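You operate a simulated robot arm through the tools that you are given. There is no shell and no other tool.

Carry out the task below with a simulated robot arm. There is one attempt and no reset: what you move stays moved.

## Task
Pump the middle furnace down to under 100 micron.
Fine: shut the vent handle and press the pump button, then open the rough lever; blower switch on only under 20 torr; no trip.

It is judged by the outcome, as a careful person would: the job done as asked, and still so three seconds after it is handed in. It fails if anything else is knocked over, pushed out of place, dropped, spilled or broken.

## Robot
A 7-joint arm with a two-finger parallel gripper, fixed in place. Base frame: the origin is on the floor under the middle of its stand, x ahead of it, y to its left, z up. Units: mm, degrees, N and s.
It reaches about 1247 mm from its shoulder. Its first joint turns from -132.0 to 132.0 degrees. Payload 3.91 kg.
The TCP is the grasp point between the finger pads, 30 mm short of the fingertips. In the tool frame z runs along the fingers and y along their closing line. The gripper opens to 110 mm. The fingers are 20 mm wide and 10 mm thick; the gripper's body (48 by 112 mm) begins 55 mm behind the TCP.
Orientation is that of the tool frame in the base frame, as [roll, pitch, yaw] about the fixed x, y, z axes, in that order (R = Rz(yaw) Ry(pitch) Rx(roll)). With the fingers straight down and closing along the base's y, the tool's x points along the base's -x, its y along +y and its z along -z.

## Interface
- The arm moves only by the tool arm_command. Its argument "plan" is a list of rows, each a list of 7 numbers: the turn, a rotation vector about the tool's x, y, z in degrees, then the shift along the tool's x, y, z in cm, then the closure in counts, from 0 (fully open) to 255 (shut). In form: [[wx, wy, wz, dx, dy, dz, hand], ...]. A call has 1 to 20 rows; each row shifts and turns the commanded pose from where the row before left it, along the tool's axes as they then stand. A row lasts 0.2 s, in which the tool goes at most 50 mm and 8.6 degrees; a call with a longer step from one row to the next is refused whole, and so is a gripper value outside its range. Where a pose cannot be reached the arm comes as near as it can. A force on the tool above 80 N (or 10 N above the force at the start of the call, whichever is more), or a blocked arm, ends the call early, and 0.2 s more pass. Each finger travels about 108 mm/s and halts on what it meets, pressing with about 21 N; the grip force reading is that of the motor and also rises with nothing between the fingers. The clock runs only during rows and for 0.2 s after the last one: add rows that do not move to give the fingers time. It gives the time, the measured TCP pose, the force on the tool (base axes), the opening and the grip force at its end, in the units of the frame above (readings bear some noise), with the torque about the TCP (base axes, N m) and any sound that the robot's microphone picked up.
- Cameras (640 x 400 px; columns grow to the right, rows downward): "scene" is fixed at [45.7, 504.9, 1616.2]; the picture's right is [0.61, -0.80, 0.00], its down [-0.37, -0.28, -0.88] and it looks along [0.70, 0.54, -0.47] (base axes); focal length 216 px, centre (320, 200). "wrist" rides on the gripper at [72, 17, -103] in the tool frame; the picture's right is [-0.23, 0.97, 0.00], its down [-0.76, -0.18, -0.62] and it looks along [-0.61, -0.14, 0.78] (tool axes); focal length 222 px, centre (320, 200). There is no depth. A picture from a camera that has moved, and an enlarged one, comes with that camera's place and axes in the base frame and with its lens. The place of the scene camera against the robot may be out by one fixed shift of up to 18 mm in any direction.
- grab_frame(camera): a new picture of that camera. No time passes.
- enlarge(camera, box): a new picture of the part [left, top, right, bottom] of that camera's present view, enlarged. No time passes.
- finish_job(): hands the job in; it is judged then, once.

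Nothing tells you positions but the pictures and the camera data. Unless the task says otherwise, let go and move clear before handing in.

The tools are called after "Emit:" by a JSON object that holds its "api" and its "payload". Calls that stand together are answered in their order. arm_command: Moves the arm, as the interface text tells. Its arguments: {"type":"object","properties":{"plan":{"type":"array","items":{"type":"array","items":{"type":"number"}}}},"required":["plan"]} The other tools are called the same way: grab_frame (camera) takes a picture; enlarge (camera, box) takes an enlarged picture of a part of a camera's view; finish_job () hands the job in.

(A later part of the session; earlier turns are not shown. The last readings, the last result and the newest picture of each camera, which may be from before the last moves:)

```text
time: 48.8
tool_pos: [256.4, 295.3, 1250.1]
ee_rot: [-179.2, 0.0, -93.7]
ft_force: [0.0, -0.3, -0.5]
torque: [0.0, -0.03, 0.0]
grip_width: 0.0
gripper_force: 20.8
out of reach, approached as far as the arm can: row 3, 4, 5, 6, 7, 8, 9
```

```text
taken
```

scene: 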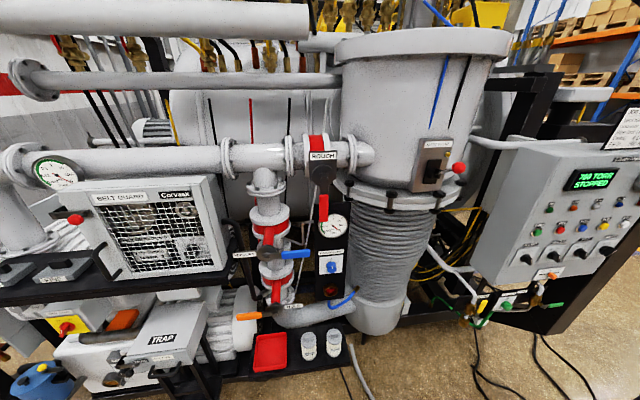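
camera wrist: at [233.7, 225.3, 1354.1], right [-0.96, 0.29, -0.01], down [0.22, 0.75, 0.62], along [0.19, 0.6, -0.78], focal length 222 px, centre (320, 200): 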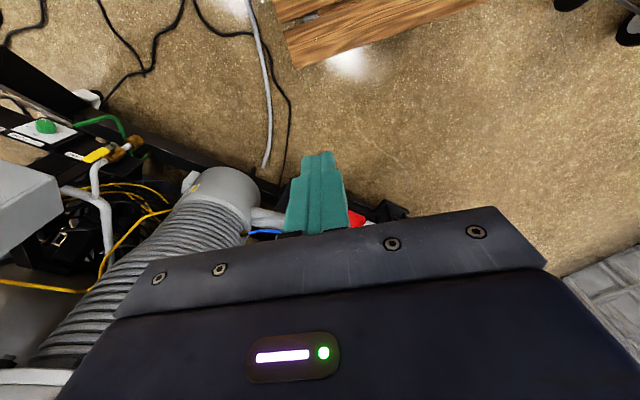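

There's an azimuth limit here too, near 70°. I'll look back at the robot's base and elbow again from this side to see which joint is stuck.

Emit:
{"api": "arm_command", "payload": {"plan": [[0, 8, 0, 0, 0, 0, 255], [0, 8, 0, 0, 0, 0, 255], [0, 8, 0, 0, 0, 0, 255], [0, 8, 0, 0, 0, 0, 255], [0, 8, 0, 0, 0, 0, 255], [0, 8, 0, 0, 0, 0, 255], [0, 8, 0, 0, 0, 0, 255]]}}

Emit:
{"api": "enlarge", "payload": {"camera": "wrist", "box": [0, 0, 640, 1]}}

Emit:
{"api": "grab_frame", "payload": {"camera": "wrist"}}

Emit:
{"api": "enlarge", "payload": {"camera": "scene", "box": [639, 0, 640, 400]}}

```text
time: 50.4
tool_pos: [277.3, 65.1, 1219.1]
ee_rot: [-178.7, -55.9, -94.9]
ft_force: [0.0, -0.9, -0.8]
torque: [0.02, 0.01, -0.03]
grip_width: 0.0
gripper_force: 20.8
out of reach, approached as far as the arm can: row 1, 2, 3, 4, 5, 6, 7
```

```text
1.00 times, centred on (320, 0) of wrist (not enlarged: the box is as wide or as high as the picture)
camera zoom: at [261.8, 111.6, 1337.4], right [-0.96, 0.19, -0.2], down [0.24, 0.93, -0.28], along [0.13, -0.32, -0.94], focal length 222 px, centre (320, 400)
```

zoom: 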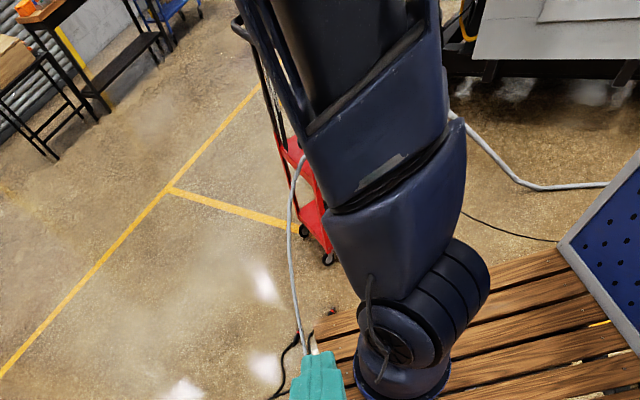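

```text
taken
camera wrist: at [261.8, 111.6, 1337.4], right [-0.96, 0.19, -0.2], down [0.24, 0.93, -0.28], along [0.13, -0.32, -0.94], focal length 222 px, centre (320, 200)
```

wrist: 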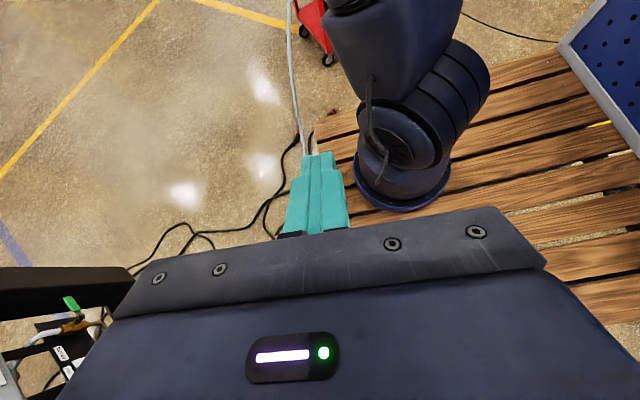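

```text
1.00 times, centred on (640, 200) of scene (not enlarged: the box is as wide or as high as the picture)
camera zoom: at [45.7, 504.9, 1616.2], right [0.61, -0.8, 0.0], down [-0.37, -0.28, -0.88], along [0.7, 0.54, -0.47], focal length 216 px, centre (0, 200)
```

zoom: 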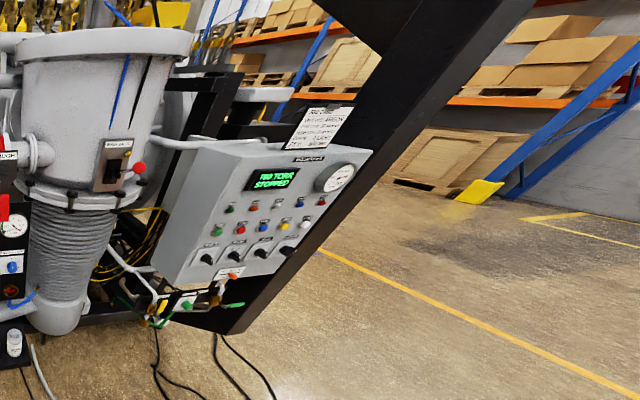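

The upper arm is nearly vertical and its swing plane lies across the direction I want, which is a shoulder singularity. I'll restore the tool-down attitude with a different hand heading and try swinging further left, so the upper arm can lean in the usable direction.

Emit:
{"api": "arm_command", "payload": {"plan": [[0, -8, 0, 0, 0, 0, 255], [0, -8, 0, 0, 0, 0, 255], [0, -8, 0, 0, 0, 0, 255], [0, -8, 0, 0, 0, 0, 255], [0, -8, 0, 0, 0, 0, 255], [0, -8, 0, 0, 0, 0, 255], [0, -8, 0, 0, 0, 0, 255], [0, 0, 8.3, 0, 0, 0, 255], [0, 0, 8.3, 0, 0, 0, 255], [0, 0, 8.3, 0, 0, 0, 255], [0, 0, 8.3, 0, 0, 0, 255], [0, 0, 8.3, 0, 0, 0, 255], [0, 0, 8.3, 0, 0, 0, 255]]}}

```text
time: 53.2
tool_pos: [275.3, 66.4, 1217.9]
ee_rot: [-179.9, -1.3, -143.2]
ft_force: [0.6, -0.1, 0.6]
torque: [-0.02, -0.01, 0.01]
grip_width: 0.0
gripper_force: 21.3
```

Emit:
{"api": "arm_command", "payload": {"plan": [[0, 0, 0, -0.31, 4.47, 0, 255], [0, 0, 0, -0.31, 4.47, 0, 255], [0, 0, 0, -0.31, 4.47, 0, 255], [0, 0, 0, -0.31, 4.47, 0, 255], [0, 0, 0, -0.31, 4.47, 0, 255], [0, 0, 0, -0.31, 4.47, 0, 255], [0, 0, 0, -0.31, 4.47, 0, 255]]}}

```text
time: 54.8
tool_pos: [193.6, 261.9, 1205.2]
ee_rot: [-179.6, 1.2, -143.1]
ft_force: [0.1, -1.0, 1.0]
torque: [0.06, 0.02, 0.05]
grip_width: 0.0
gripper_force: 20.7
out of reach, approached as far as the arm can: row 4, 5, 6, 7
```

I suspect the wrist has ended up in its flipped solution: that would explain the odd limits left and right, because the forearm roll joint would be near its end. As a test, I'll bring the hand to a roomy spot and roll it around the forearm axis, to see which way is free.

Emit:
{"api": "arm_command", "payload": {"plan": [[0, 0, 0, -1, -4, -2, 255], [0, 0, 0, -1, -4, -2, 255], [0, 0, 0, -1, -4, -2, 255], [0, 0, 0, -1, -4, -2, 255], [3.3, -7.6, 0, 0, 0, 0, 255], [3.3, -7.6, 0, 0, 0, 0, 255], [3.3, -7.6, 0, 0, 0, 0, 255], [3.3, -7.6, 0, 0, 0, 0, 255]]}}

```text
time: 56.6
tool_pos: [321.6, 158.9, 1285.6]
ee_rot: [-165.3, 29.0, -139.2]
ft_force: [-0.3, 0.2, 0.4]
torque: [-0.02, 0.0, -0.03]
grip_width: 0.0
gripper_force: 21.0
```

Emit:
{"api": "arm_command", "payload": {"plan": [[3.3, -7.6, 0, 0, 0, 0, 255], [3.3, -7.6, 0, 0, 0, 0, 255], [3.3, -7.6, 0, 0, 0, 0, 255], [3.3, -7.6, 0, 0, 0, 0, 255], [3.3, -7.6, 0, 0, 0, 0, 255], [3.3, -7.6, 0, 0, 0, 0, 255], [3.3, -7.6, 0, 0, 0, 0, 255], [3.3, -7.6, 0, 0, 0, 0, 255], [3.3, -7.6, 0, 0, 0, 0, 255], [3.3, -7.6, 0, 0, 0, 0, 255]]}}

Emit:
{"api": "grab_frame", "payload": {"camera": "wrist"}}

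Emit:
{"api": "enlarge", "payload": {"camera": "wrist", "box": [0, 0, 640, 1]}}

```text
time: 58.8
tool_pos: [314.1, 248.2, 1397.0]
ee_rot: [-41.2, 55.9, -33.1]
ft_force: [-0.1, -0.1, -0.6]
torque: [-0.04, 0.03, 0.04]
grip_width: 0.0
gripper_force: 21.1
out of reach, approached as far as the arm can: row 4, 5, 6, 7, 8, 9, 10
```

```text
taken
camera wrist: at [257.4, 220.2, 1287.5], right [-0.15, 0.97, -0.17], down [-0.9, -0.07, 0.43], along [0.41, 0.22, 0.88], focal length 222 px, centre (320, 200)
```

wrist: 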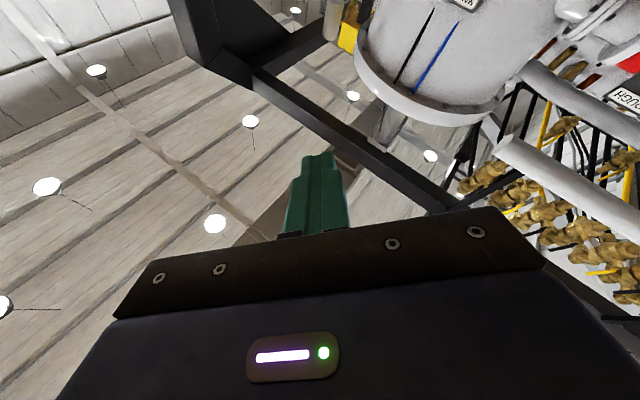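

```text
1.00 times, centred on (320, 0) of wrist (not enlarged: the box is as wide or as high as the picture)
camera zoom: at [257.4, 220.2, 1287.5], right [-0.15, 0.97, -0.17], down [-0.9, -0.07, 0.43], along [0.41, 0.22, 0.88], focal length 222 px, centre (320, 400)
```

zoom: 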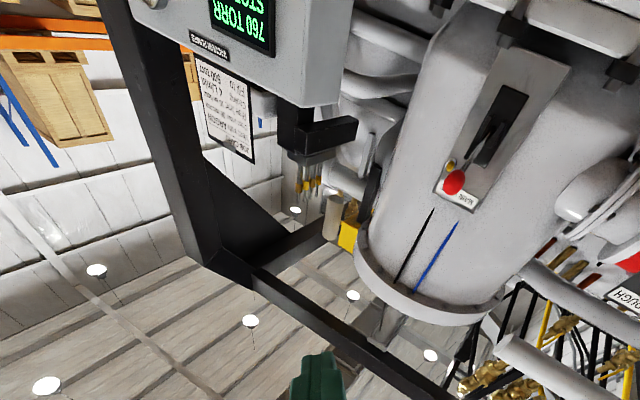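

The roll itself was free; only the position got squeezed toward the left limit. I'll shift the hand away to the right and continue the roll until the tool points up.

Emit:
{"api": "arm_command", "payload": {"plan": [[0, 0, 0, 0, 0, 4.5, 255], [0, 0, 0, 0, 0, 4.5, 255], [0, 0, 0, 0, 0, 4.5, 255], [0, 0, 0, 0, 0, 4.5, 255], [3.3, -7.6, 0, 0, 0, 0, 255], [3.3, -7.6, 0, 0, 0, 0, 255], [3.3, -7.6, 0, 0, 0, 0, 255], [3.3, -7.6, 0, 0, 0, 0, 255]]}}

```text
time: 60.6
tool_pos: [472.9, 286.3, 1472.5]
ee_rot: [-14.4, 28.7, -13.9]
ft_force: [0.2, -0.3, 1.3]
torque: [0.02, 0.04, 0.0]
grip_width: 0.0
gripper_force: 21.2
```

Emit:
{"api": "arm_command", "payload": {"plan": [[3.3, -7.6, 0, 0, 0, 0, 255], [3.3, -7.6, 0, 0, 0, 0, 255], [3.3, -7.6, 0, 0, 0, 0, 255], [3.3, -7.6, 0, 0, 0, 0, 255]]}}

Emit:
{"api": "enlarge", "payload": {"camera": "scene", "box": [639, 0, 640, 400]}}

Emit:
{"api": "grab_frame", "payload": {"camera": "scene"}}

```text
time: 61.8
tool_pos: [255.2, 372.5, 1503.5]
ee_rot: [3.2, 1.5, 22.1]
ft_force: [0.1, 1.0, -0.6]
torque: [0.11, -0.03, -0.02]
grip_width: 0.1
gripper_force: 21.1
out of reach, approached as far as the arm can: row 2
stopped in row 4: the arm was blocked; the commanded pose is now the measured one
```

```text
1.00 times, centred on (640, 200) of scene (not enlarged: the box is as wide or as high as the picture)
camera zoom: at [45.7, 504.9, 1616.2], right [0.61, -0.8, 0.0], down [-0.37, -0.28, -0.88], along [0.7, 0.54, -0.47], focal length 216 px, centre (0, 200)
```

zoom: 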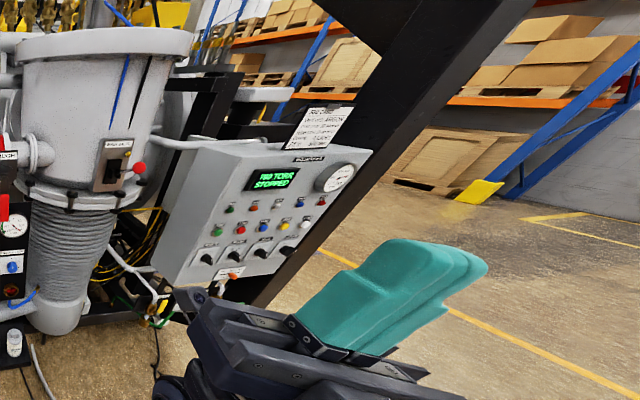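

```text
taken
```

scene: 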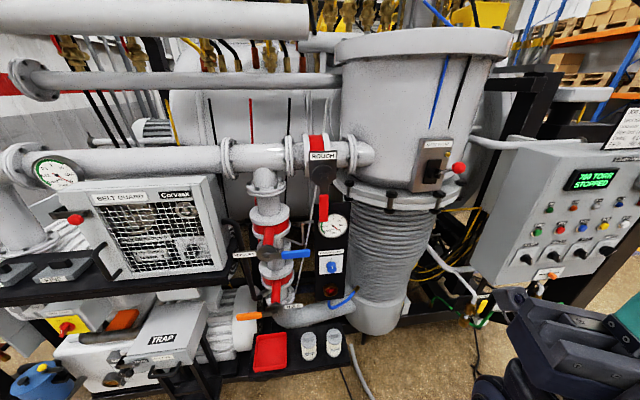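

The solver jumped to another arm posture, and the tool now points up. I'll turn the heading toward the rig and pitch the tool forward and down through the horizontal, watching whether the arm follows.

Emit:
{"api": "arm_command", "payload": {"plan": [[0, 0, 7, 0, 0, 0, 255], [0, 0, 7, 0, 0, 0, 255], [0, 0, 7, 0, 0, 0, 255], [0, 0, 7, 0, 0, 0, 255], [0, 8.4, 0, 0, 0, 0, 255], [0, 8.4, 0, 0, 0, 0, 255], [0, 8.4, 0, 0, 0, 0, 255], [0, 8.4, 0, 0, 0, 0, 255], [0, 8.4, 0, 0, 0, 0, 255], [0, 8.4, 0, 0, 0, 0, 255], [0, 8.4, 0, 0, 0, 0, 255], [0, 8.4, 0, 0, 0, 0, 255]]}}

```text
time: 64.4
tool_pos: [254.6, 371.4, 1504.2]
ee_rot: [9.0, 67.0, 58.4]
ft_force: [-0.2, -0.1, -0.2]
torque: [0.01, -0.03, 0.01]
grip_width: 0.0
gripper_force: 21.1
```

It's following perfectly, and I'll continue pitching the tool down.

Emit:
{"api": "arm_command", "payload": {"plan": [[0, 8.4, 0, 0, 0, 0, 255], [0, 8.4, 0, 0, 0, 0, 255], [0, 8.4, 0, 0, 0, 0, 255], [0, 8.4, 0, 0, 0, 0, 255], [0, 8.4, 0, 0, 0, 0, 255], [0, 8.4, 0, 0, 0, 0, 255], [0, 8.4, 0, 0, 0, 0, 255], [0, 8.4, 0, 0, 0, 0, 255]]}}

Emit:
{"api": "enlarge", "payload": {"camera": "scene", "box": [639, 0, 640, 400]}}

Emit:
{"api": "grab_frame", "payload": {"camera": "wrist"}}

```text
time: 66.2
tool_pos: [253.6, 371.1, 1504.6]
ee_rot: [175.0, 45.5, -133.5]
ft_force: [-0.7, 0.0, 0.4]
torque: [-0.04, -0.02, -0.05]
grip_width: 0.0
gripper_force: 21.1
```

```text
1.00 times, centred on (640, 200) of scene (not enlarged: the box is as wide or as high as the picture)
camera zoom: at [45.7, 504.9, 1616.2], right [0.61, -0.8, 0.0], down [-0.37, -0.28, -0.88], along [0.7, 0.54, -0.47], focal length 216 px, centre (0, 200)
```

zoom: 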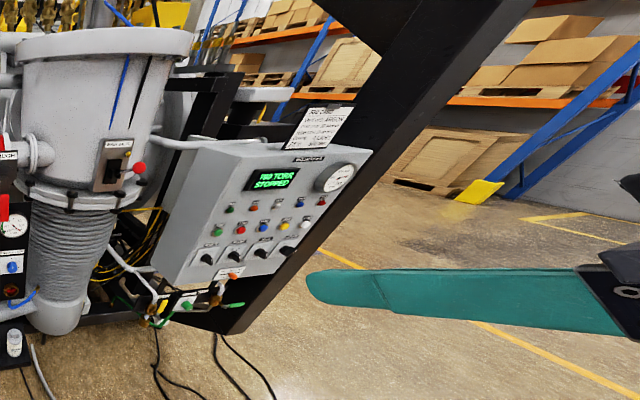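

```text
taken
camera wrist: at [163.2, 286.9, 1526.6], right [-0.64, 0.74, 0.22], down [0.24, -0.09, 0.97], along [0.73, 0.67, -0.12], focal length 222 px, centre (320, 200)
```

wrist: 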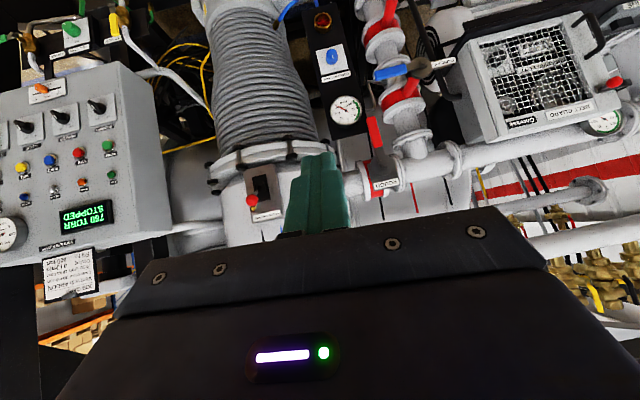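

The hand now points forward and down with a full view of the rig, and every command was followed. I'll test outward motion toward the rig in this posture.

Emit:
{"api": "arm_command", "payload": {"plan": [[0, 0, 0, -2.13, -1.48, 3.64, 255], [0, 0, 0, -2.13, -1.48, 3.64, 255], [0, 0, 0, -2.13, -1.48, 3.64, 255], [0, 0, 0, -2.13, -1.48, 3.64, 255], [0, 0, 0, -2.13, -1.48, 3.64, 255]]}}

```text
time: 67.4
tool_pos: [440.8, 483.0, 1448.9]
ee_rot: [175.0, 45.7, -133.7]
ft_force: [-1.3, 0.5, 1.5]
torque: [0.0, -0.06, -0.03]
grip_width: 0.3
gripper_force: 21.0
```

It reaches fine now, so the arm is back in a healthy posture. I'll tip the tool further down to keep the arm well extended, and travel right toward the panel, staying in front of everything.

Emit:
{"api": "arm_command", "payload": {"plan": [[0, 8.3, 0, 0, 0, 0, 255], [0, 8.3, 0, 0, 0, 0, 255], [0, 8.3, 0, 0, 0, 0, 255], [0, 0, 0, 0.53, -3.35, 2.99, 255], [0, 0, 0, 0.53, -3.35, 2.99, 255], [0, 0, 0, 0.53, -3.35, 2.99, 255], [0, 0, 0, 0.53, -3.35, 2.99, 255], [0, 0, 0, 0.53, -3.35, 2.99, 255]]}}

```text
time: 69.2
tool_pos: [576.6, 405.9, 1289.1]
ee_rot: [176.3, 20.9, -131.2]
ft_force: [-0.3, -0.5, 0.7]
torque: [-0.01, -0.03, -0.02]
grip_width: 0.0
gripper_force: 20.9
```

Emit:
{"api": "arm_command", "payload": {"plan": [[0, 0, 0, 0.53, -3.35, 2.99, 255], [0, 0, 0, 0.53, -3.35, 2.99, 255], [0, 0, 0, 0.53, -3.35, 2.99, 255], [0, 0, 0, 0.53, -3.35, 2.99, 255], [0, 0, 0, 0.53, -3.35, 2.99, 255]]}}

Emit:
{"api": "grab_frame", "payload": {"camera": "scene"}}

Emit:
{"api": "grab_frame", "payload": {"camera": "wrist"}}

```text
time: 70.4
tool_pos: [717.6, 324.9, 1130.1]
ee_rot: [176.2, 20.7, -131.4]
ft_force: [0.0, 0.3, 0.7]
torque: [-0.04, -0.05, 0.0]
grip_width: 0.0
gripper_force: 21.3
```

```text
taken
```

scene: 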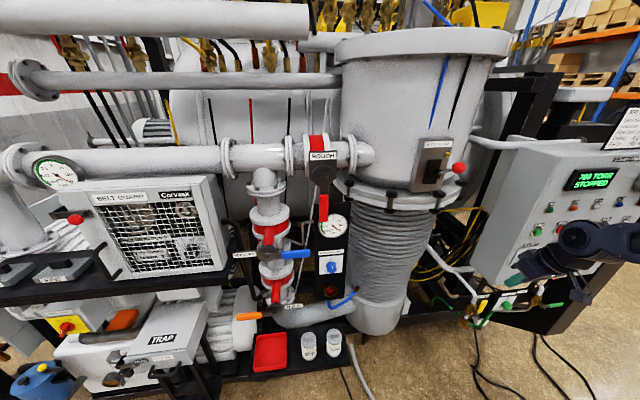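

```text
taken
camera wrist: at [641.5, 254.0, 1202.1], right [-0.61, 0.78, 0.14], down [0.49, 0.23, 0.84], along [0.63, 0.58, -0.52], focal length 222 px, centre (320, 200)
```

wrist: 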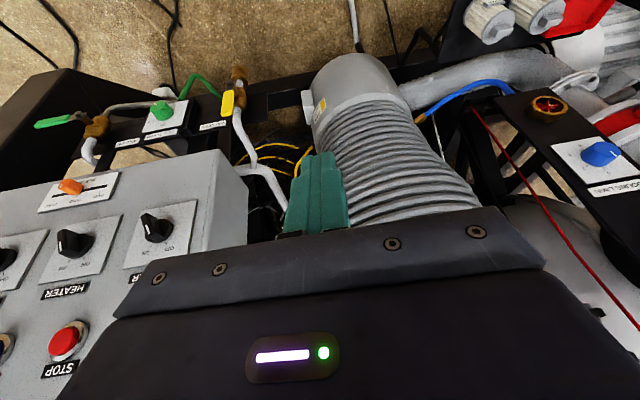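

Now I'm at the furnace with a clear view of the vent valve. I'll zoom in on the yellow handle to refine its position.

Emit:
{"api": "enlarge", "payload": {"camera": "wrist", "box": [200, 60, 260, 97]}}

Emit:
{"api": "enlarge", "payload": {"camera": "wrist", "box": [110, 50, 290, 160]}}

```text
10.67 times, centred on (230, 78) of wrist
camera zoom: at [641.5, 254.0, 1202.1], right [-0.61, 0.78, 0.14], down [0.49, 0.23, 0.84], along [0.63, 0.58, -0.52], focal length 2369 px, centre (1280, 1496)
```

zoom: 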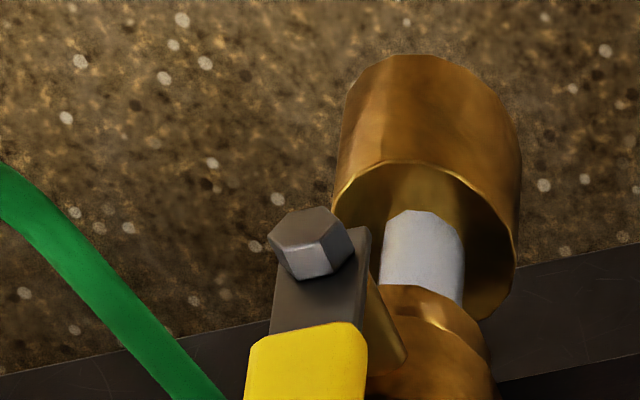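

```text
3.56 times, centred on (200, 105) of wrist
camera zoom: at [641.5, 254.0, 1202.1], right [-0.61, 0.78, 0.14], down [0.49, 0.23, 0.84], along [0.63, 0.58, -0.52], focal length 790 px, centre (747, 538)
```

zoom: 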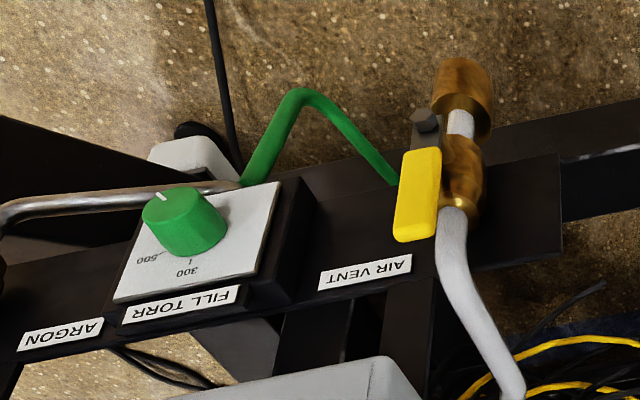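

The refined position agrees to within 2–3 mm: pivot at about (929, 318, 726) and handle end at (930, 318, 832). I'll tilt the hand to 45° down, square to the rig, and move to a pre-contact point left of the handle.

Emit:
{"api": "arm_command", "payload": {"plan": [[1.43, -6.1, 0.56, 0, 0, 0, 255], [1.43, -6.1, 0.56, 0, 0, 0, 255], [1.43, -6.1, 0.56, 0, 0, 0, 255], [1.43, -6.1, 0.56, 0, 0, 0, 255], [0, 0, 0, 2.19, -1.53, 3.26, 255], [0, 0, 0, 2.19, -1.53, 3.26, 255], [0, 0, 0, 2.19, -1.53, 3.26, 255], [0, 0, 0, 2.19, -1.53, 3.26, 255], [0, 0, 0, 2.19, -1.53, 3.26, 255], [0, 0, 0, 2.19, -1.53, 3.26, 255], [0, 0, 0, 2.19, -1.53, 3.26, 255]]}}

Emit:
{"api": "grab_frame", "payload": {"camera": "wrist"}}

Emit:
{"api": "grab_frame", "payload": {"camera": "scene"}}

```text
time: 72.8
tool_pos: [834.6, 287.2, 861.6]
ee_rot: [-179.9, 45.1, -134.8]
ft_force: [-0.6, 0.1, 0.2]
torque: [-0.01, -0.02, 0.03]
grip_width: 0.0
gripper_force: 20.7
```

```text
taken
camera wrist: at [736.5, 211.2, 883.9], right [-0.58, 0.8, 0.16], down [0.19, -0.06, 0.98], along [0.79, 0.6, -0.12], focal length 222 px, centre (320, 200)
```

wrist: 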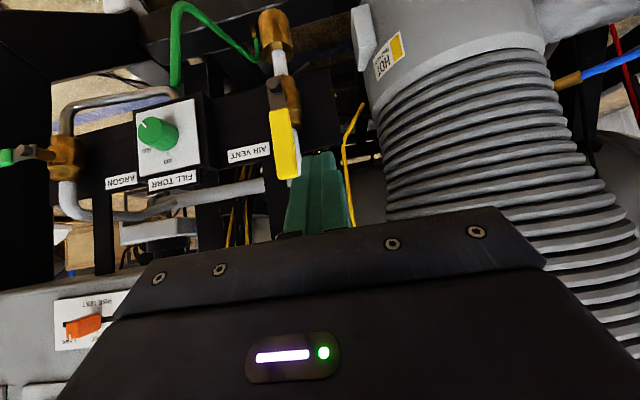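

```text
taken
```

scene: 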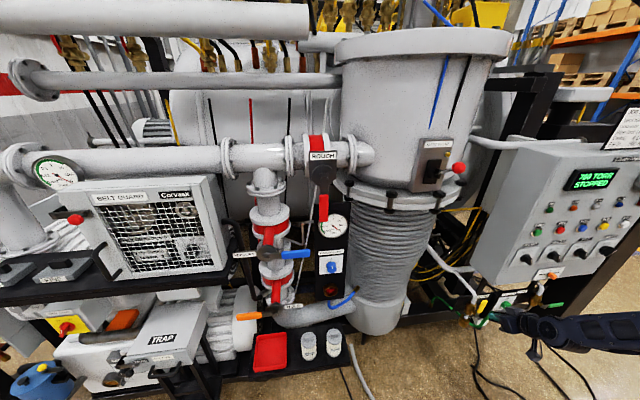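

The arm is exactly where intended. I'll zoom in on the lever from here to fix its depth before contact.

Emit:
{"api": "enlarge", "payload": {"camera": "wrist", "box": [240, 60, 340, 200]}}

Emit:
{"api": "enlarge", "payload": {"camera": "scene", "box": [460, 280, 520, 330]}}

```text
2.86 times, centred on (290, 130) of wrist
camera zoom: at [736.5, 211.2, 883.9], right [-0.58, 0.8, 0.16], down [0.19, -0.06, 0.98], along [0.79, 0.6, -0.12], focal length 635 px, centre (406, 400)
```

zoom: 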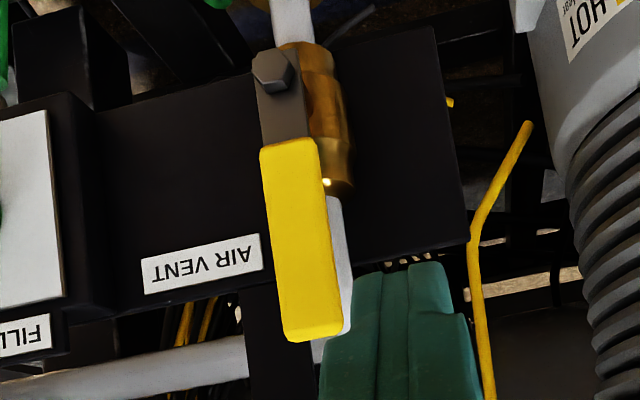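

```text
8.00 times, centred on (490, 305) of scene
camera zoom: at [45.7, 504.9, 1616.2], right [0.61, -0.8, 0.0], down [-0.37, -0.28, -0.88], along [0.7, 0.54, -0.47], focal length 1730 px, centre (-1040, -640)
```

zoom: 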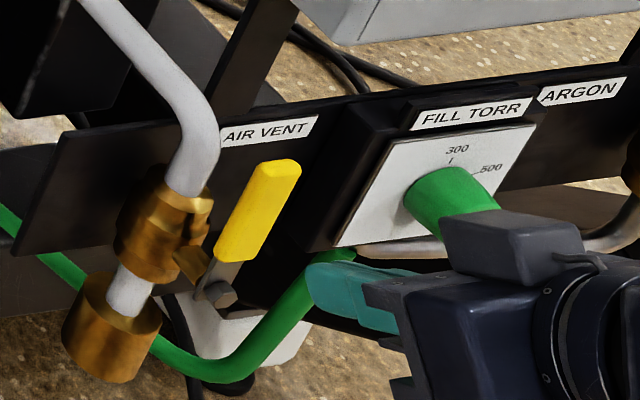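

Geometry confirmed: lever at r≈432, f≈883 in rig coordinates, with my fingertip left of it. I'll ease the tip in beside the lever without touching it.

Emit:
{"api": "arm_command", "payload": {"plan": [[0, 0, 0, -0.71, -0.27, 3.01, 255], [0, 0, 0, -0.71, -0.27, 3.01, 255], [0, 0, 0, -0.71, -0.27, 3.01, 255]]}}

Emit:
{"api": "grab_frame", "payload": {"camera": "wrist"}}

Emit:
{"api": "enlarge", "payload": {"camera": "scene", "box": [460, 280, 520, 330]}}

```text
time: 73.6
tool_pos: [898.2, 336.4, 814.5]
ee_rot: [179.9, 45.1, -134.9]
ft_force: [0.1, -0.3, 0.5]
torque: [-0.01, 0.02, 0.0]
grip_width: 0.0
gripper_force: 21.1
```

```text
taken
camera wrist: at [798.9, 260.6, 835.7], right [-0.58, 0.8, 0.16], down [0.19, -0.06, 0.98], along [0.79, 0.59, -0.12], focal length 222 px, centre (320, 200)
```

wrist: 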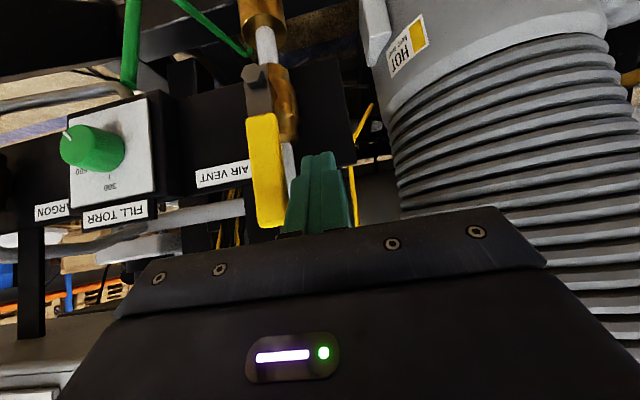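

```text
8.00 times, centred on (490, 305) of scene
camera zoom: at [45.7, 504.9, 1616.2], right [0.61, -0.8, 0.0], down [-0.37, -0.28, -0.88], along [0.7, 0.54, -0.47], focal length 1730 px, centre (-1040, -640)
```

zoom: 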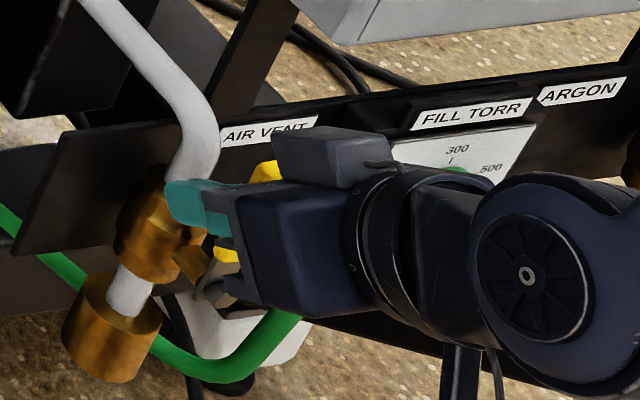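

The finger is beside the lever. Now I'll push it to the right in small steps along its arc and check that it turns.

Emit:
{"api": "arm_command", "payload": {"plan": [[0, 0, 0, 0.2, -1.5, 0.2, 255], [0, 0, 0, 0, -0.95, 0, 255], [0, 0, 0, -0.07, -0.95, -0.07, 255], [0, 0, 0, 0.07, -0.95, 0.07, 255], [0, 0, 0, 0.08, -0.95, 0.08, 255]]}}

Emit:
{"api": "grab_frame", "payload": {"camera": "wrist"}}

```text
time: 74.4
tool_pos: [905.9, 330.4, 810.4]
ee_rot: [179.4, 45.0, -134.1]
ft_force: [-22.7, 15.6, 4.6]
torque: [-0.03, -0.08, 0.04]
grip_width: 0.1
gripper_force: 21.0
stopped in row 3: the force on the tool passed its limit at 89 N (the readings are from after the stop); the commanded pose is now the measured one
```

```text
taken
camera wrist: at [808.0, 252.2, 833.2], right [-0.59, 0.79, 0.17], down [0.2, -0.06, 0.98], along [0.78, 0.61, -0.13], focal length 222 px, centre (320, 200)
```

wrist: 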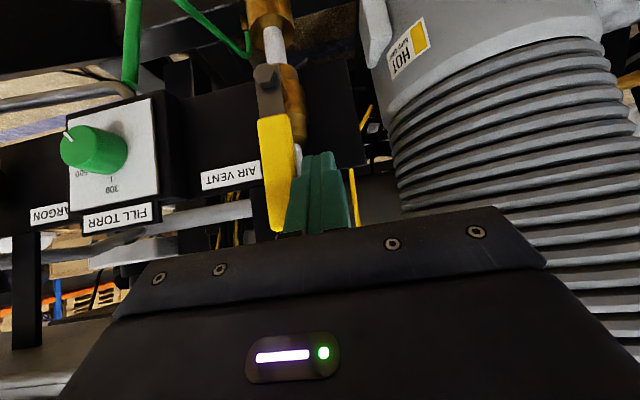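

Pushing right hit a firm stop at 89 N without turning the lever, so it must close the other way. I'll back off, go round to its right side and push it left.

Emit:
{"api": "arm_command", "payload": {"plan": [[0, 0, 0, 0, 1.2, 0, 255], [0, 0, 0, 0, 0, -3.5, 255], [0, 0, 0, 0, 0, -3.5, 255], [0, 0, 0, 0, -4, 0, 255], [0, 0, 0, 0, -4, 0, 255]]}}

Emit:
{"api": "grab_frame", "payload": {"camera": "wrist"}}

Emit:
{"api": "enlarge", "payload": {"camera": "wrist", "box": [240, 40, 400, 140]}}

```text
time: 75.6
tool_pos: [924.2, 242.4, 859.2]
ee_rot: [179.5, 45.0, -134.4]
ft_force: [-0.6, 0.4, 0.0]
torque: [-0.05, 0.0, -0.06]
grip_width: 0.0
gripper_force: 21.4
```

```text
taken
camera wrist: at [825.4, 165.8, 880.9], right [-0.59, 0.79, 0.17], down [0.2, -0.06, 0.98], along [0.78, 0.61, -0.12], focal length 222 px, centre (320, 200)
```

wrist: 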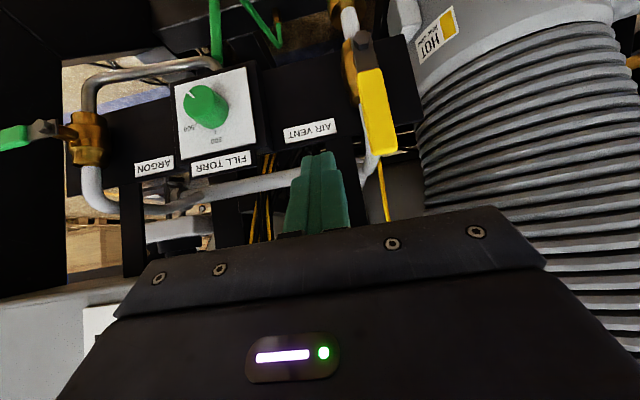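

```text
4.00 times, centred on (320, 90) of wrist
camera zoom: at [825.4, 165.8, 880.9], right [-0.59, 0.79, 0.17], down [0.2, -0.06, 0.98], along [0.78, 0.61, -0.12], focal length 888 px, centre (320, 640)
```

zoom: 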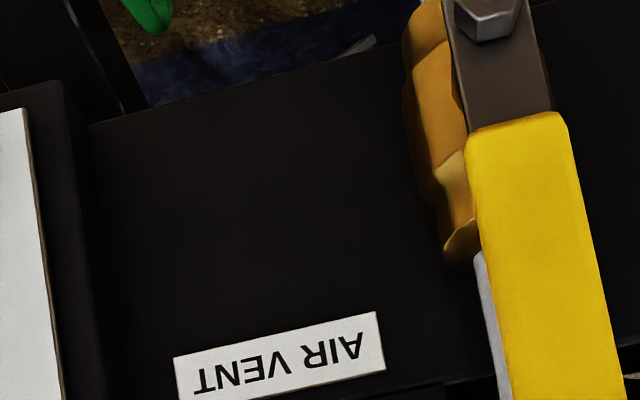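

Now right of the lever. I'll insert the tip and then push left gently.

Emit:
{"api": "arm_command", "payload": {"plan": [[0, 0, 0, 0, 0, 3.5, 255], [0, 0, 0, 0, 0, 3.5, 255], [0, 0, 0, 0, 1.5, 0, 255], [0, 0, 0, 0, 1.0, 0, 255], [0, 0, 0, 0, 0.8, 0, 255], [0, 0, 0, 0, 0.8, 0, 255]]}}

Emit:
{"api": "grab_frame", "payload": {"camera": "wrist"}}

```text
time: 77.0
tool_pos: [928.0, 306.0, 810.5]
ee_rot: [179.5, 45.0, -134.4]
ft_force: [1.0, -0.1, -0.3]
torque: [-0.01, -0.03, -0.03]
grip_width: 0.1
gripper_force: 21.3
```

```text
taken
camera wrist: at [830.1, 229.6, 832.4], right [-0.59, 0.79, 0.17], down [0.2, -0.06, 0.98], along [0.78, 0.61, -0.13], focal length 222 px, centre (320, 200)
```

wrist: 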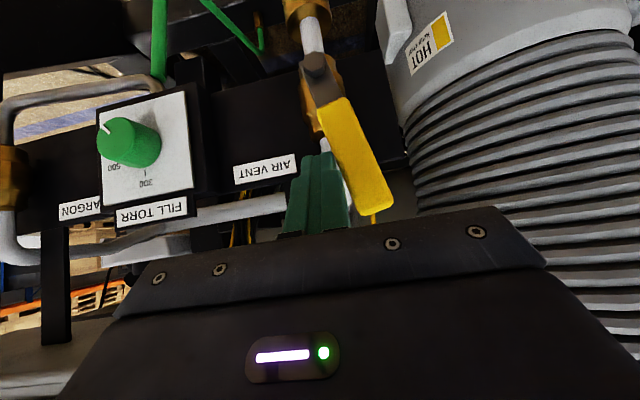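

The lever turns freely to the left, so that is the closing direction. I'll keep following its arc.

Emit:
{"api": "arm_command", "payload": {"plan": [[0, 0, 0, -0.14, 0.66, -0.14, 255], [0, 0, 0, 0.04, 0.95, 0.04, 255], [0, 0, 0, 0.12, 0.94, 0.12, 255], [0, 0, 0, 0.21, 0.9, 0.21, 255], [0, 0, 0, 0.28, 0.87, 0.28, 255], [0, 0, 0, 0.35, 0.8, 0.35, 255], [0, 0, 0, 0.45, 0.72, 0.45, 255]]}}

Emit:
{"api": "grab_frame", "payload": {"camera": "wrist"}}

```text
time: 78.6
tool_pos: [885.3, 348.3, 791.4]
ee_rot: [179.5, 44.9, -134.4]
ft_force: [0.1, 0.2, -0.3]
torque: [0.0, -0.03, 0.02]
grip_width: 0.0
gripper_force: 20.9
```

```text
taken
camera wrist: at [788.7, 271.4, 814.3], right [-0.59, 0.79, 0.17], down [0.2, -0.06, 0.98], along [0.78, 0.61, -0.13], focal length 222 px, centre (320, 200)
```

wrist: 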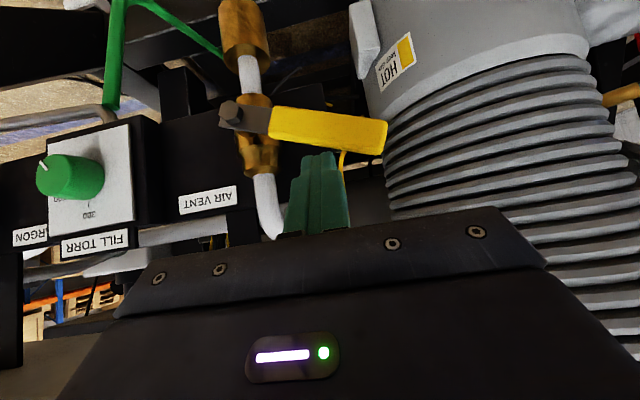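

The lever is now about 70° over. I'll continue to the end stop.

Emit:
{"api": "arm_command", "payload": {"plan": [[0, 0, 0, 0.5, 0.63, 0.5, 255], [0, 0, 0, 0.56, 0.55, 0.56, 255], [0, 0, 0, 0.6, 0.43, 0.6, 255], [0, 0, 0, 0.63, 0.2, 0.63, 255]]}}

Emit:
{"api": "grab_frame", "payload": {"camera": "wrist"}}

```text
time: 79.6
tool_pos: [875.7, 362.0, 764.1]
ee_rot: [179.7, 45.5, -134.3]
ft_force: [17.3, 9.2, 31.7]
torque: [0.26, -0.83, -0.25]
grip_width: 0.0
gripper_force: 20.6
```

```text
taken
camera wrist: at [777.1, 285.7, 785.6], right [-0.59, 0.79, 0.17], down [0.19, -0.06, 0.98], along [0.79, 0.61, -0.12], focal length 222 px, centre (320, 200)
```

wrist: 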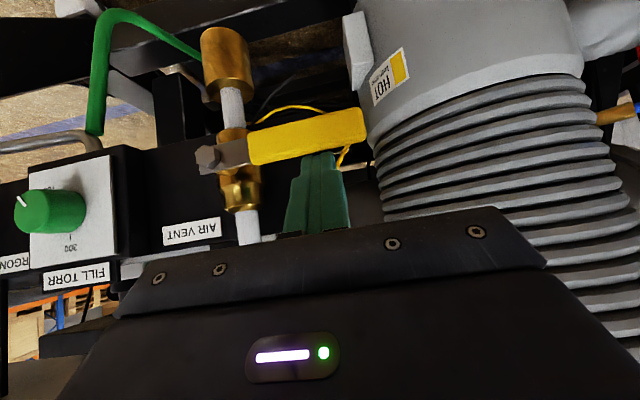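

The lever is horizontal against its stop (about 37 N reaction), so the vent is shut. I'll lift off, back out and check that it stays.

Emit:
{"api": "arm_command", "payload": {"plan": [[0, 0, 0, -1.2, 0, -1.2, 255], [0, 0, 0, 0, 0, -4.5, 255], [0, 0, 0, 0, 0, -4.5, 255], [0, 0, 0, 0, 0, -3, 255]]}}

Emit:
{"api": "grab_frame", "payload": {"camera": "wrist"}}

Emit:
{"api": "enlarge", "payload": {"camera": "scene", "box": [460, 280, 520, 330]}}

```text
time: 80.6
tool_pos: [813.2, 299.6, 859.7]
ee_rot: [179.4, 44.9, -134.3]
ft_force: [-0.2, 0.4, -0.7]
torque: [-0.01, 0.01, -0.02]
grip_width: 0.0
gripper_force: 21.1
```

```text
taken
camera wrist: at [715.6, 221.2, 882.7], right [-0.59, 0.79, 0.17], down [0.2, -0.06, 0.98], along [0.78, 0.61, -0.13], focal length 222 px, centre (320, 200)
```

wrist: 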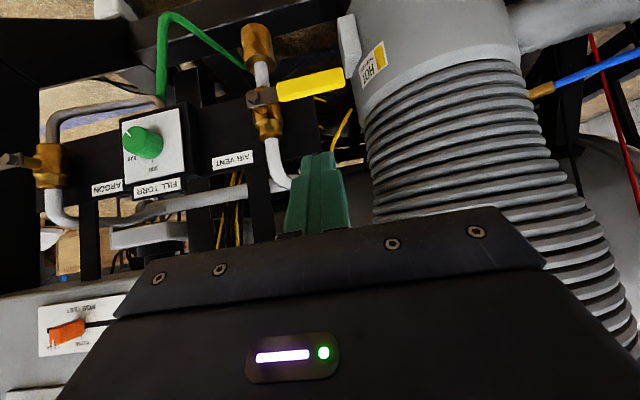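

```text
8.00 times, centred on (490, 305) of scene
camera zoom: at [45.7, 504.9, 1616.2], right [0.61, -0.8, 0.0], down [-0.37, -0.28, -0.88], along [0.7, 0.54, -0.47], focal length 1730 px, centre (-1040, -640)
```

zoom: 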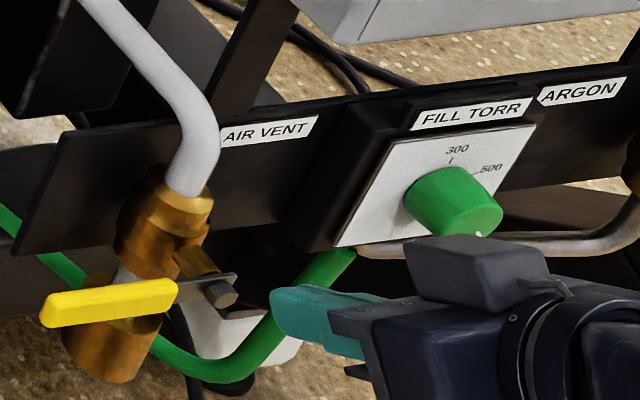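

The vent handle is shut and stays. Next I'll rise to the panel and level the tool for pressing PUMP.

Emit:
{"api": "arm_command", "payload": {"plan": [[0, 0, 0, -2.29, -1.13, -3.19, 255], [0, 0, 0, -2.29, -1.13, -3.19, 255], [0, 0, 0, -2.29, -1.13, -3.19, 255], [0, 0, 0, -2.29, -1.13, -3.19, 255], [0, 0, 0, -2.29, -1.13, -3.19, 255], [0, 0, 0, -2.29, -1.13, -3.19, 255], [0, 0, 0, -2.29, -1.13, -3.19, 255], [0, 0, 0, -2.29, -1.13, -3.19, 255], [0, -8.3, 0, 0, 0, 0, 255], [0, -8.3, 0, 0, 0, 0, 255], [0, -8.3, 0, 0, 0, 0, 255]]}}

Emit:
{"api": "grab_frame", "payload": {"camera": "wrist"}}

Emit:
{"api": "grab_frame", "payload": {"camera": "scene"}}

```text
time: 83.0
tool_pos: [845.6, 198.8, 1170.9]
ee_rot: [179.1, 70.1, -134.8]
ft_force: [-0.4, 0.5, 0.5]
torque: [-0.03, -0.01, -0.06]
grip_width: 0.0
gripper_force: 20.6
```

```text
taken
camera wrist: at [748.9, 124.1, 1139.4], right [-0.65, 0.73, 0.22], down [-0.1, -0.36, 0.93], along [0.76, 0.58, 0.3], focal length 222 px, centre (320, 200)
```

wrist: 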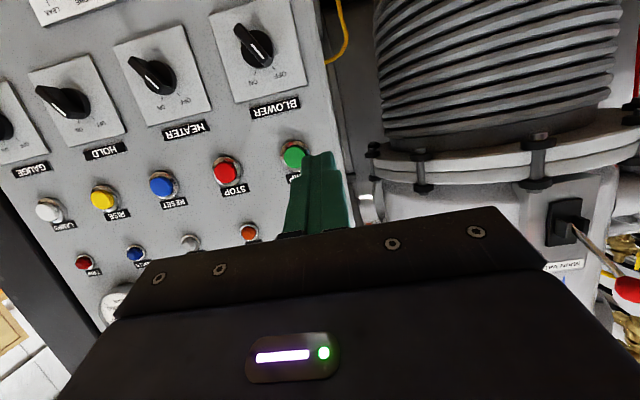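

```text
taken
```

scene: 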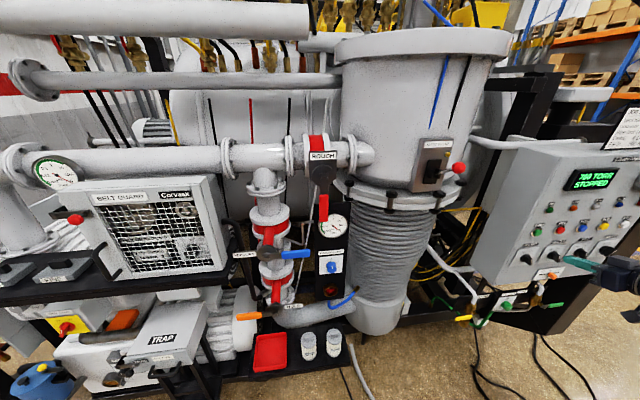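

The panel is right in front and the view is clear. I'll zoom to localise PUMP and BLOWER precisely.

Emit:
{"api": "enlarge", "payload": {"camera": "wrist", "box": [200, 0, 340, 200]}}

Emit:
{"api": "enlarge", "payload": {"camera": "wrist", "box": [210, 10, 310, 72]}}

Emit:
{"api": "enlarge", "payload": {"camera": "wrist", "box": [270, 125, 320, 157]}}

```text
2.00 times, centred on (270, 100) of wrist
camera zoom: at [748.9, 124.1, 1139.4], right [-0.65, 0.73, 0.22], down [-0.1, -0.36, 0.93], along [0.76, 0.58, 0.3], focal length 444 px, centre (420, 400)
```

zoom: 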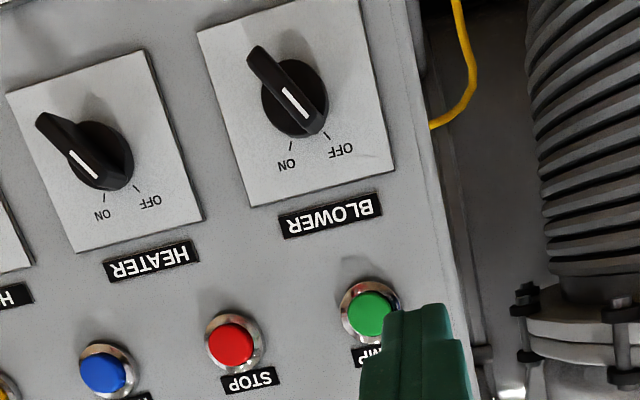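

```text
6.40 times, centred on (260, 41) of wrist
camera zoom: at [748.9, 124.1, 1139.4], right [-0.65, 0.73, 0.22], down [-0.1, -0.36, 0.93], along [0.76, 0.58, 0.3], focal length 1422 px, centre (704, 1218)
```

zoom: 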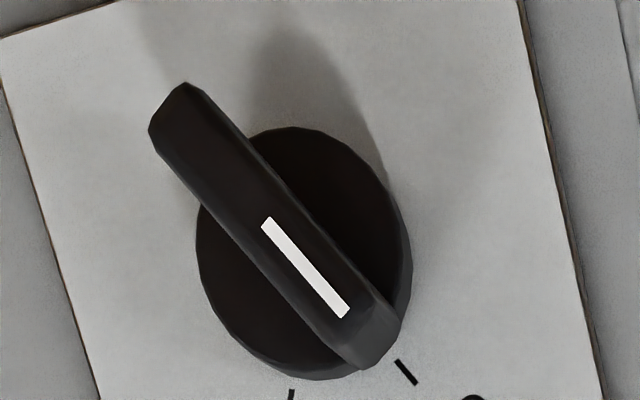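

```text
12.50 times, centred on (295, 141) of wrist
camera zoom: at [748.9, 124.1, 1139.4], right [-0.65, 0.73, 0.22], down [-0.1, -0.36, 0.93], along [0.76, 0.58, 0.3], focal length 2776 px, centre (632, 938)
```

zoom: 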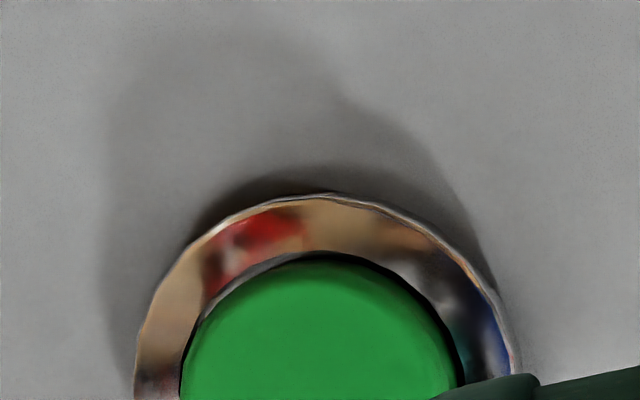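

PUMP's face centre is at (973.5, 274.4, 1167), agreed by two views to about 1 mm, and the BLOWER knob front is at (968, 257, 1054). I'll line the fingertip up in front of PUMP.

Emit:
{"api": "arm_command", "payload": {"plan": [[0, 0, 0, 0, -1.85, 0, 255], [0, 0, 0, 0, -1.85, 0, 255], [0, 0, 0, -1.15, 0, 3.17, 255], [0, 0, 0, -1.15, 0, 3.17, 255], [0, 0, 0, -0.9, 0, 2.5, 255]]}}

Emit:
{"api": "grab_frame", "payload": {"camera": "wrist"}}

Emit:
{"api": "enlarge", "payload": {"camera": "scene", "box": [510, 200, 580, 270]}}

```text
time: 84.2
tool_pos: [937.7, 241.6, 1170.3]
ee_rot: [178.9, 69.9, -135.1]
ft_force: [0.1, -0.1, 0.5]
torque: [-0.01, 0.0, 0.0]
grip_width: 0.2
gripper_force: 20.9
```

```text
taken
camera wrist: at [840.8, 165.5, 1139.2], right [-0.64, 0.73, 0.22], down [-0.09, -0.36, 0.93], along [0.76, 0.58, 0.3], focal length 222 px, centre (320, 200)
```

wrist: 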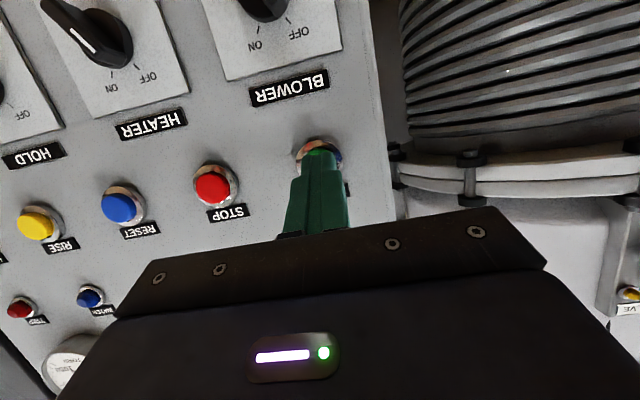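

```text
5.71 times, centred on (545, 235) of scene
camera zoom: at [45.7, 504.9, 1616.2], right [0.61, -0.8, 0.0], down [-0.37, -0.28, -0.88], along [0.7, 0.54, -0.47], focal length 1236 px, centre (-966, 0)
```

zoom: 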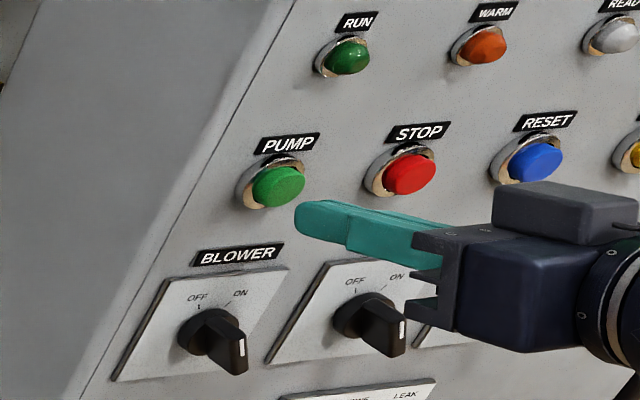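

The tip is aligned with PUMP, about 17 mm off. I'll press it in gently.

Emit:
{"api": "arm_command", "payload": {"plan": [[0, 0, 0, -0.205, 0, 0.564, 255], [0, 0, 0, -0.205, 0, 0.564, 255], [0, 0, 0, -0.137, 0, 0.376, 255], [0, 0, 0, -0.137, 0, 0.376, 255], [0, 0, 0, -0.137, 0, 0.376, 255]]}}

Emit:
{"api": "enlarge", "payload": {"camera": "scene", "box": [520, 150, 640, 240]}}

```text
time: 85.4
tool_pos: [953.0, 256.1, 1170.2]
ee_rot: [179.0, 69.9, -134.9]
ft_force: [-33.3, -25.0, -1.4]
torque: [-0.03, 0.08, 0.18]
grip_width: 0.0
gripper_force: 21.4
heard: click
```

```text
4.44 times, centred on (580, 195) of scene
camera zoom: at [45.7, 504.9, 1616.2], right [0.61, -0.8, 0.0], down [-0.37, -0.28, -0.88], along [0.7, 0.54, -0.47], focal length 961 px, centre (-836, 222)
```

zoom: 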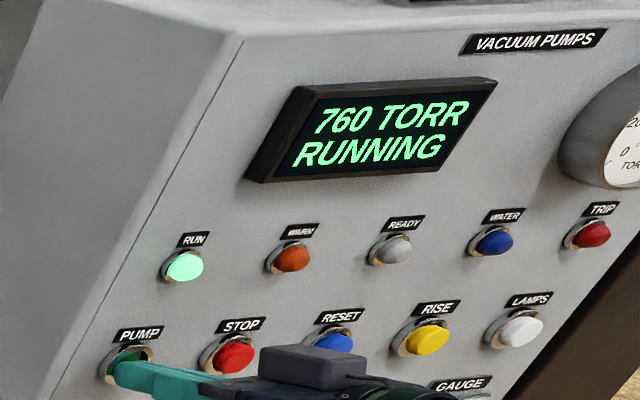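

A click, the RUN lamp is lit and the display says RUNNING. I'll back off and check the line gauge and panel.

Emit:
{"api": "arm_command", "payload": {"plan": [[0, 0, 0, 1.14, 0, -3.13, 255], [0, 0, 0, 1.14, 0, -3.13, 255], [0, 0, 0, 1.14, 0, -3.13, 255]]}}

Emit:
{"api": "enlarge", "payload": {"camera": "scene", "box": [30, 150, 90, 195]}}

Emit:
{"api": "enlarge", "payload": {"camera": "scene", "box": [540, 150, 640, 240]}}

Emit:
{"api": "enlarge", "payload": {"camera": "scene", "box": [300, 130, 370, 250]}}

```text
time: 86.2
tool_pos: [883.1, 185.7, 1171.1]
ee_rot: [179.0, 69.9, -134.9]
ft_force: [-0.8, 0.9, 0.1]
torque: [-0.02, 0.0, -0.01]
grip_width: 0.0
gripper_force: 21.2
```

```text
8.89 times, centred on (60, 172) of scene
camera zoom: at [45.7, 504.9, 1616.2], right [0.61, -0.8, 0.0], down [-0.37, -0.28, -0.88], along [0.7, 0.54, -0.47], focal length 1922 px, centre (2631, 444)
```

zoom: 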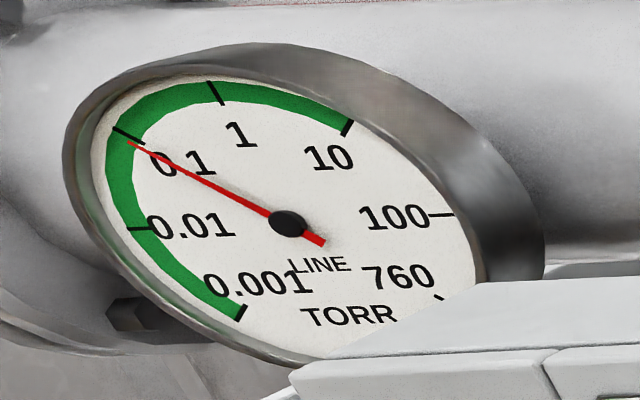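

```text
4.44 times, centred on (590, 195) of scene
camera zoom: at [45.7, 504.9, 1616.2], right [0.61, -0.8, 0.0], down [-0.37, -0.28, -0.88], along [0.7, 0.54, -0.47], focal length 961 px, centre (-880, 222)
```

zoom: 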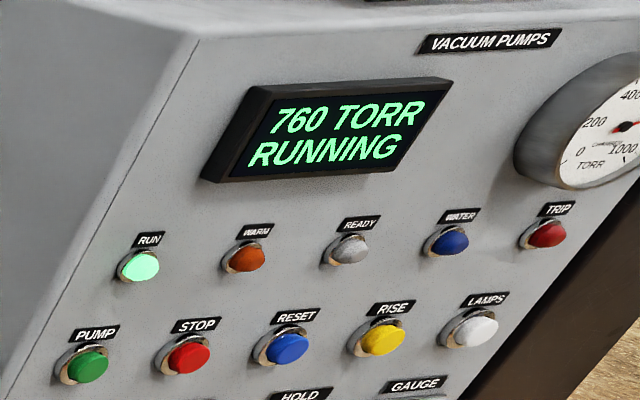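

```text
3.33 times, centred on (335, 190) of scene
camera zoom: at [45.7, 504.9, 1616.2], right [0.61, -0.8, 0.0], down [-0.37, -0.28, -0.88], along [0.7, 0.54, -0.47], focal length 721 px, centre (270, 233)
```

zoom: 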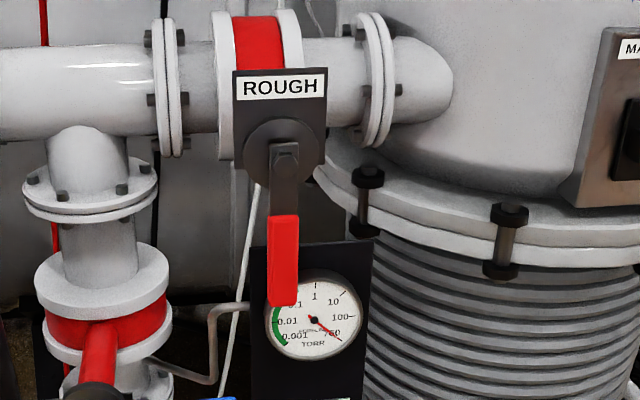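

The line gauge has dropped to about 0.1 torr, so the pump is working on a shut system. Now to the ROUGH lever: its hub is at about (460, 808, 1397) with the handle hanging down to z≈1272. I'll tip the tool down and travel left along the front of the rig.

Emit:
{"api": "arm_command", "payload": {"plan": [[0, 8, 0, 0, 0, 0, 255], [0, 8, 0, 0, 0, 0, 255], [0, 8, 0, 0, 0, 0, 255], [0, 8, 0, 0, 0, 0, 255], [0, 8, 0, 0, 0, 0, 255], [0, 0, 0, -0.34, 4.62, -0.27, 255], [0, 0, 0, -0.34, 4.62, -0.27, 255], [0, 0, 0, -0.34, 4.62, -0.27, 255], [0, 0, 0, -0.34, 4.62, -0.27, 255], [0, 0, 0, -0.34, 4.62, -0.27, 255], [0, 0, 0, -0.34, 4.62, -0.27, 255], [0, 0, 0, -0.34, 4.62, -0.27, 255], [0, 0, 0, -0.34, 4.62, -0.27, 255]]}}

```text
time: 89.0
tool_pos: [629.3, 452.7, 1207.2]
ee_rot: [179.6, 29.9, -134.4]
ft_force: [-0.1, -0.5, -0.3]
torque: [0.0, 0.03, 0.03]
grip_width: 0.0
gripper_force: 21.1
```

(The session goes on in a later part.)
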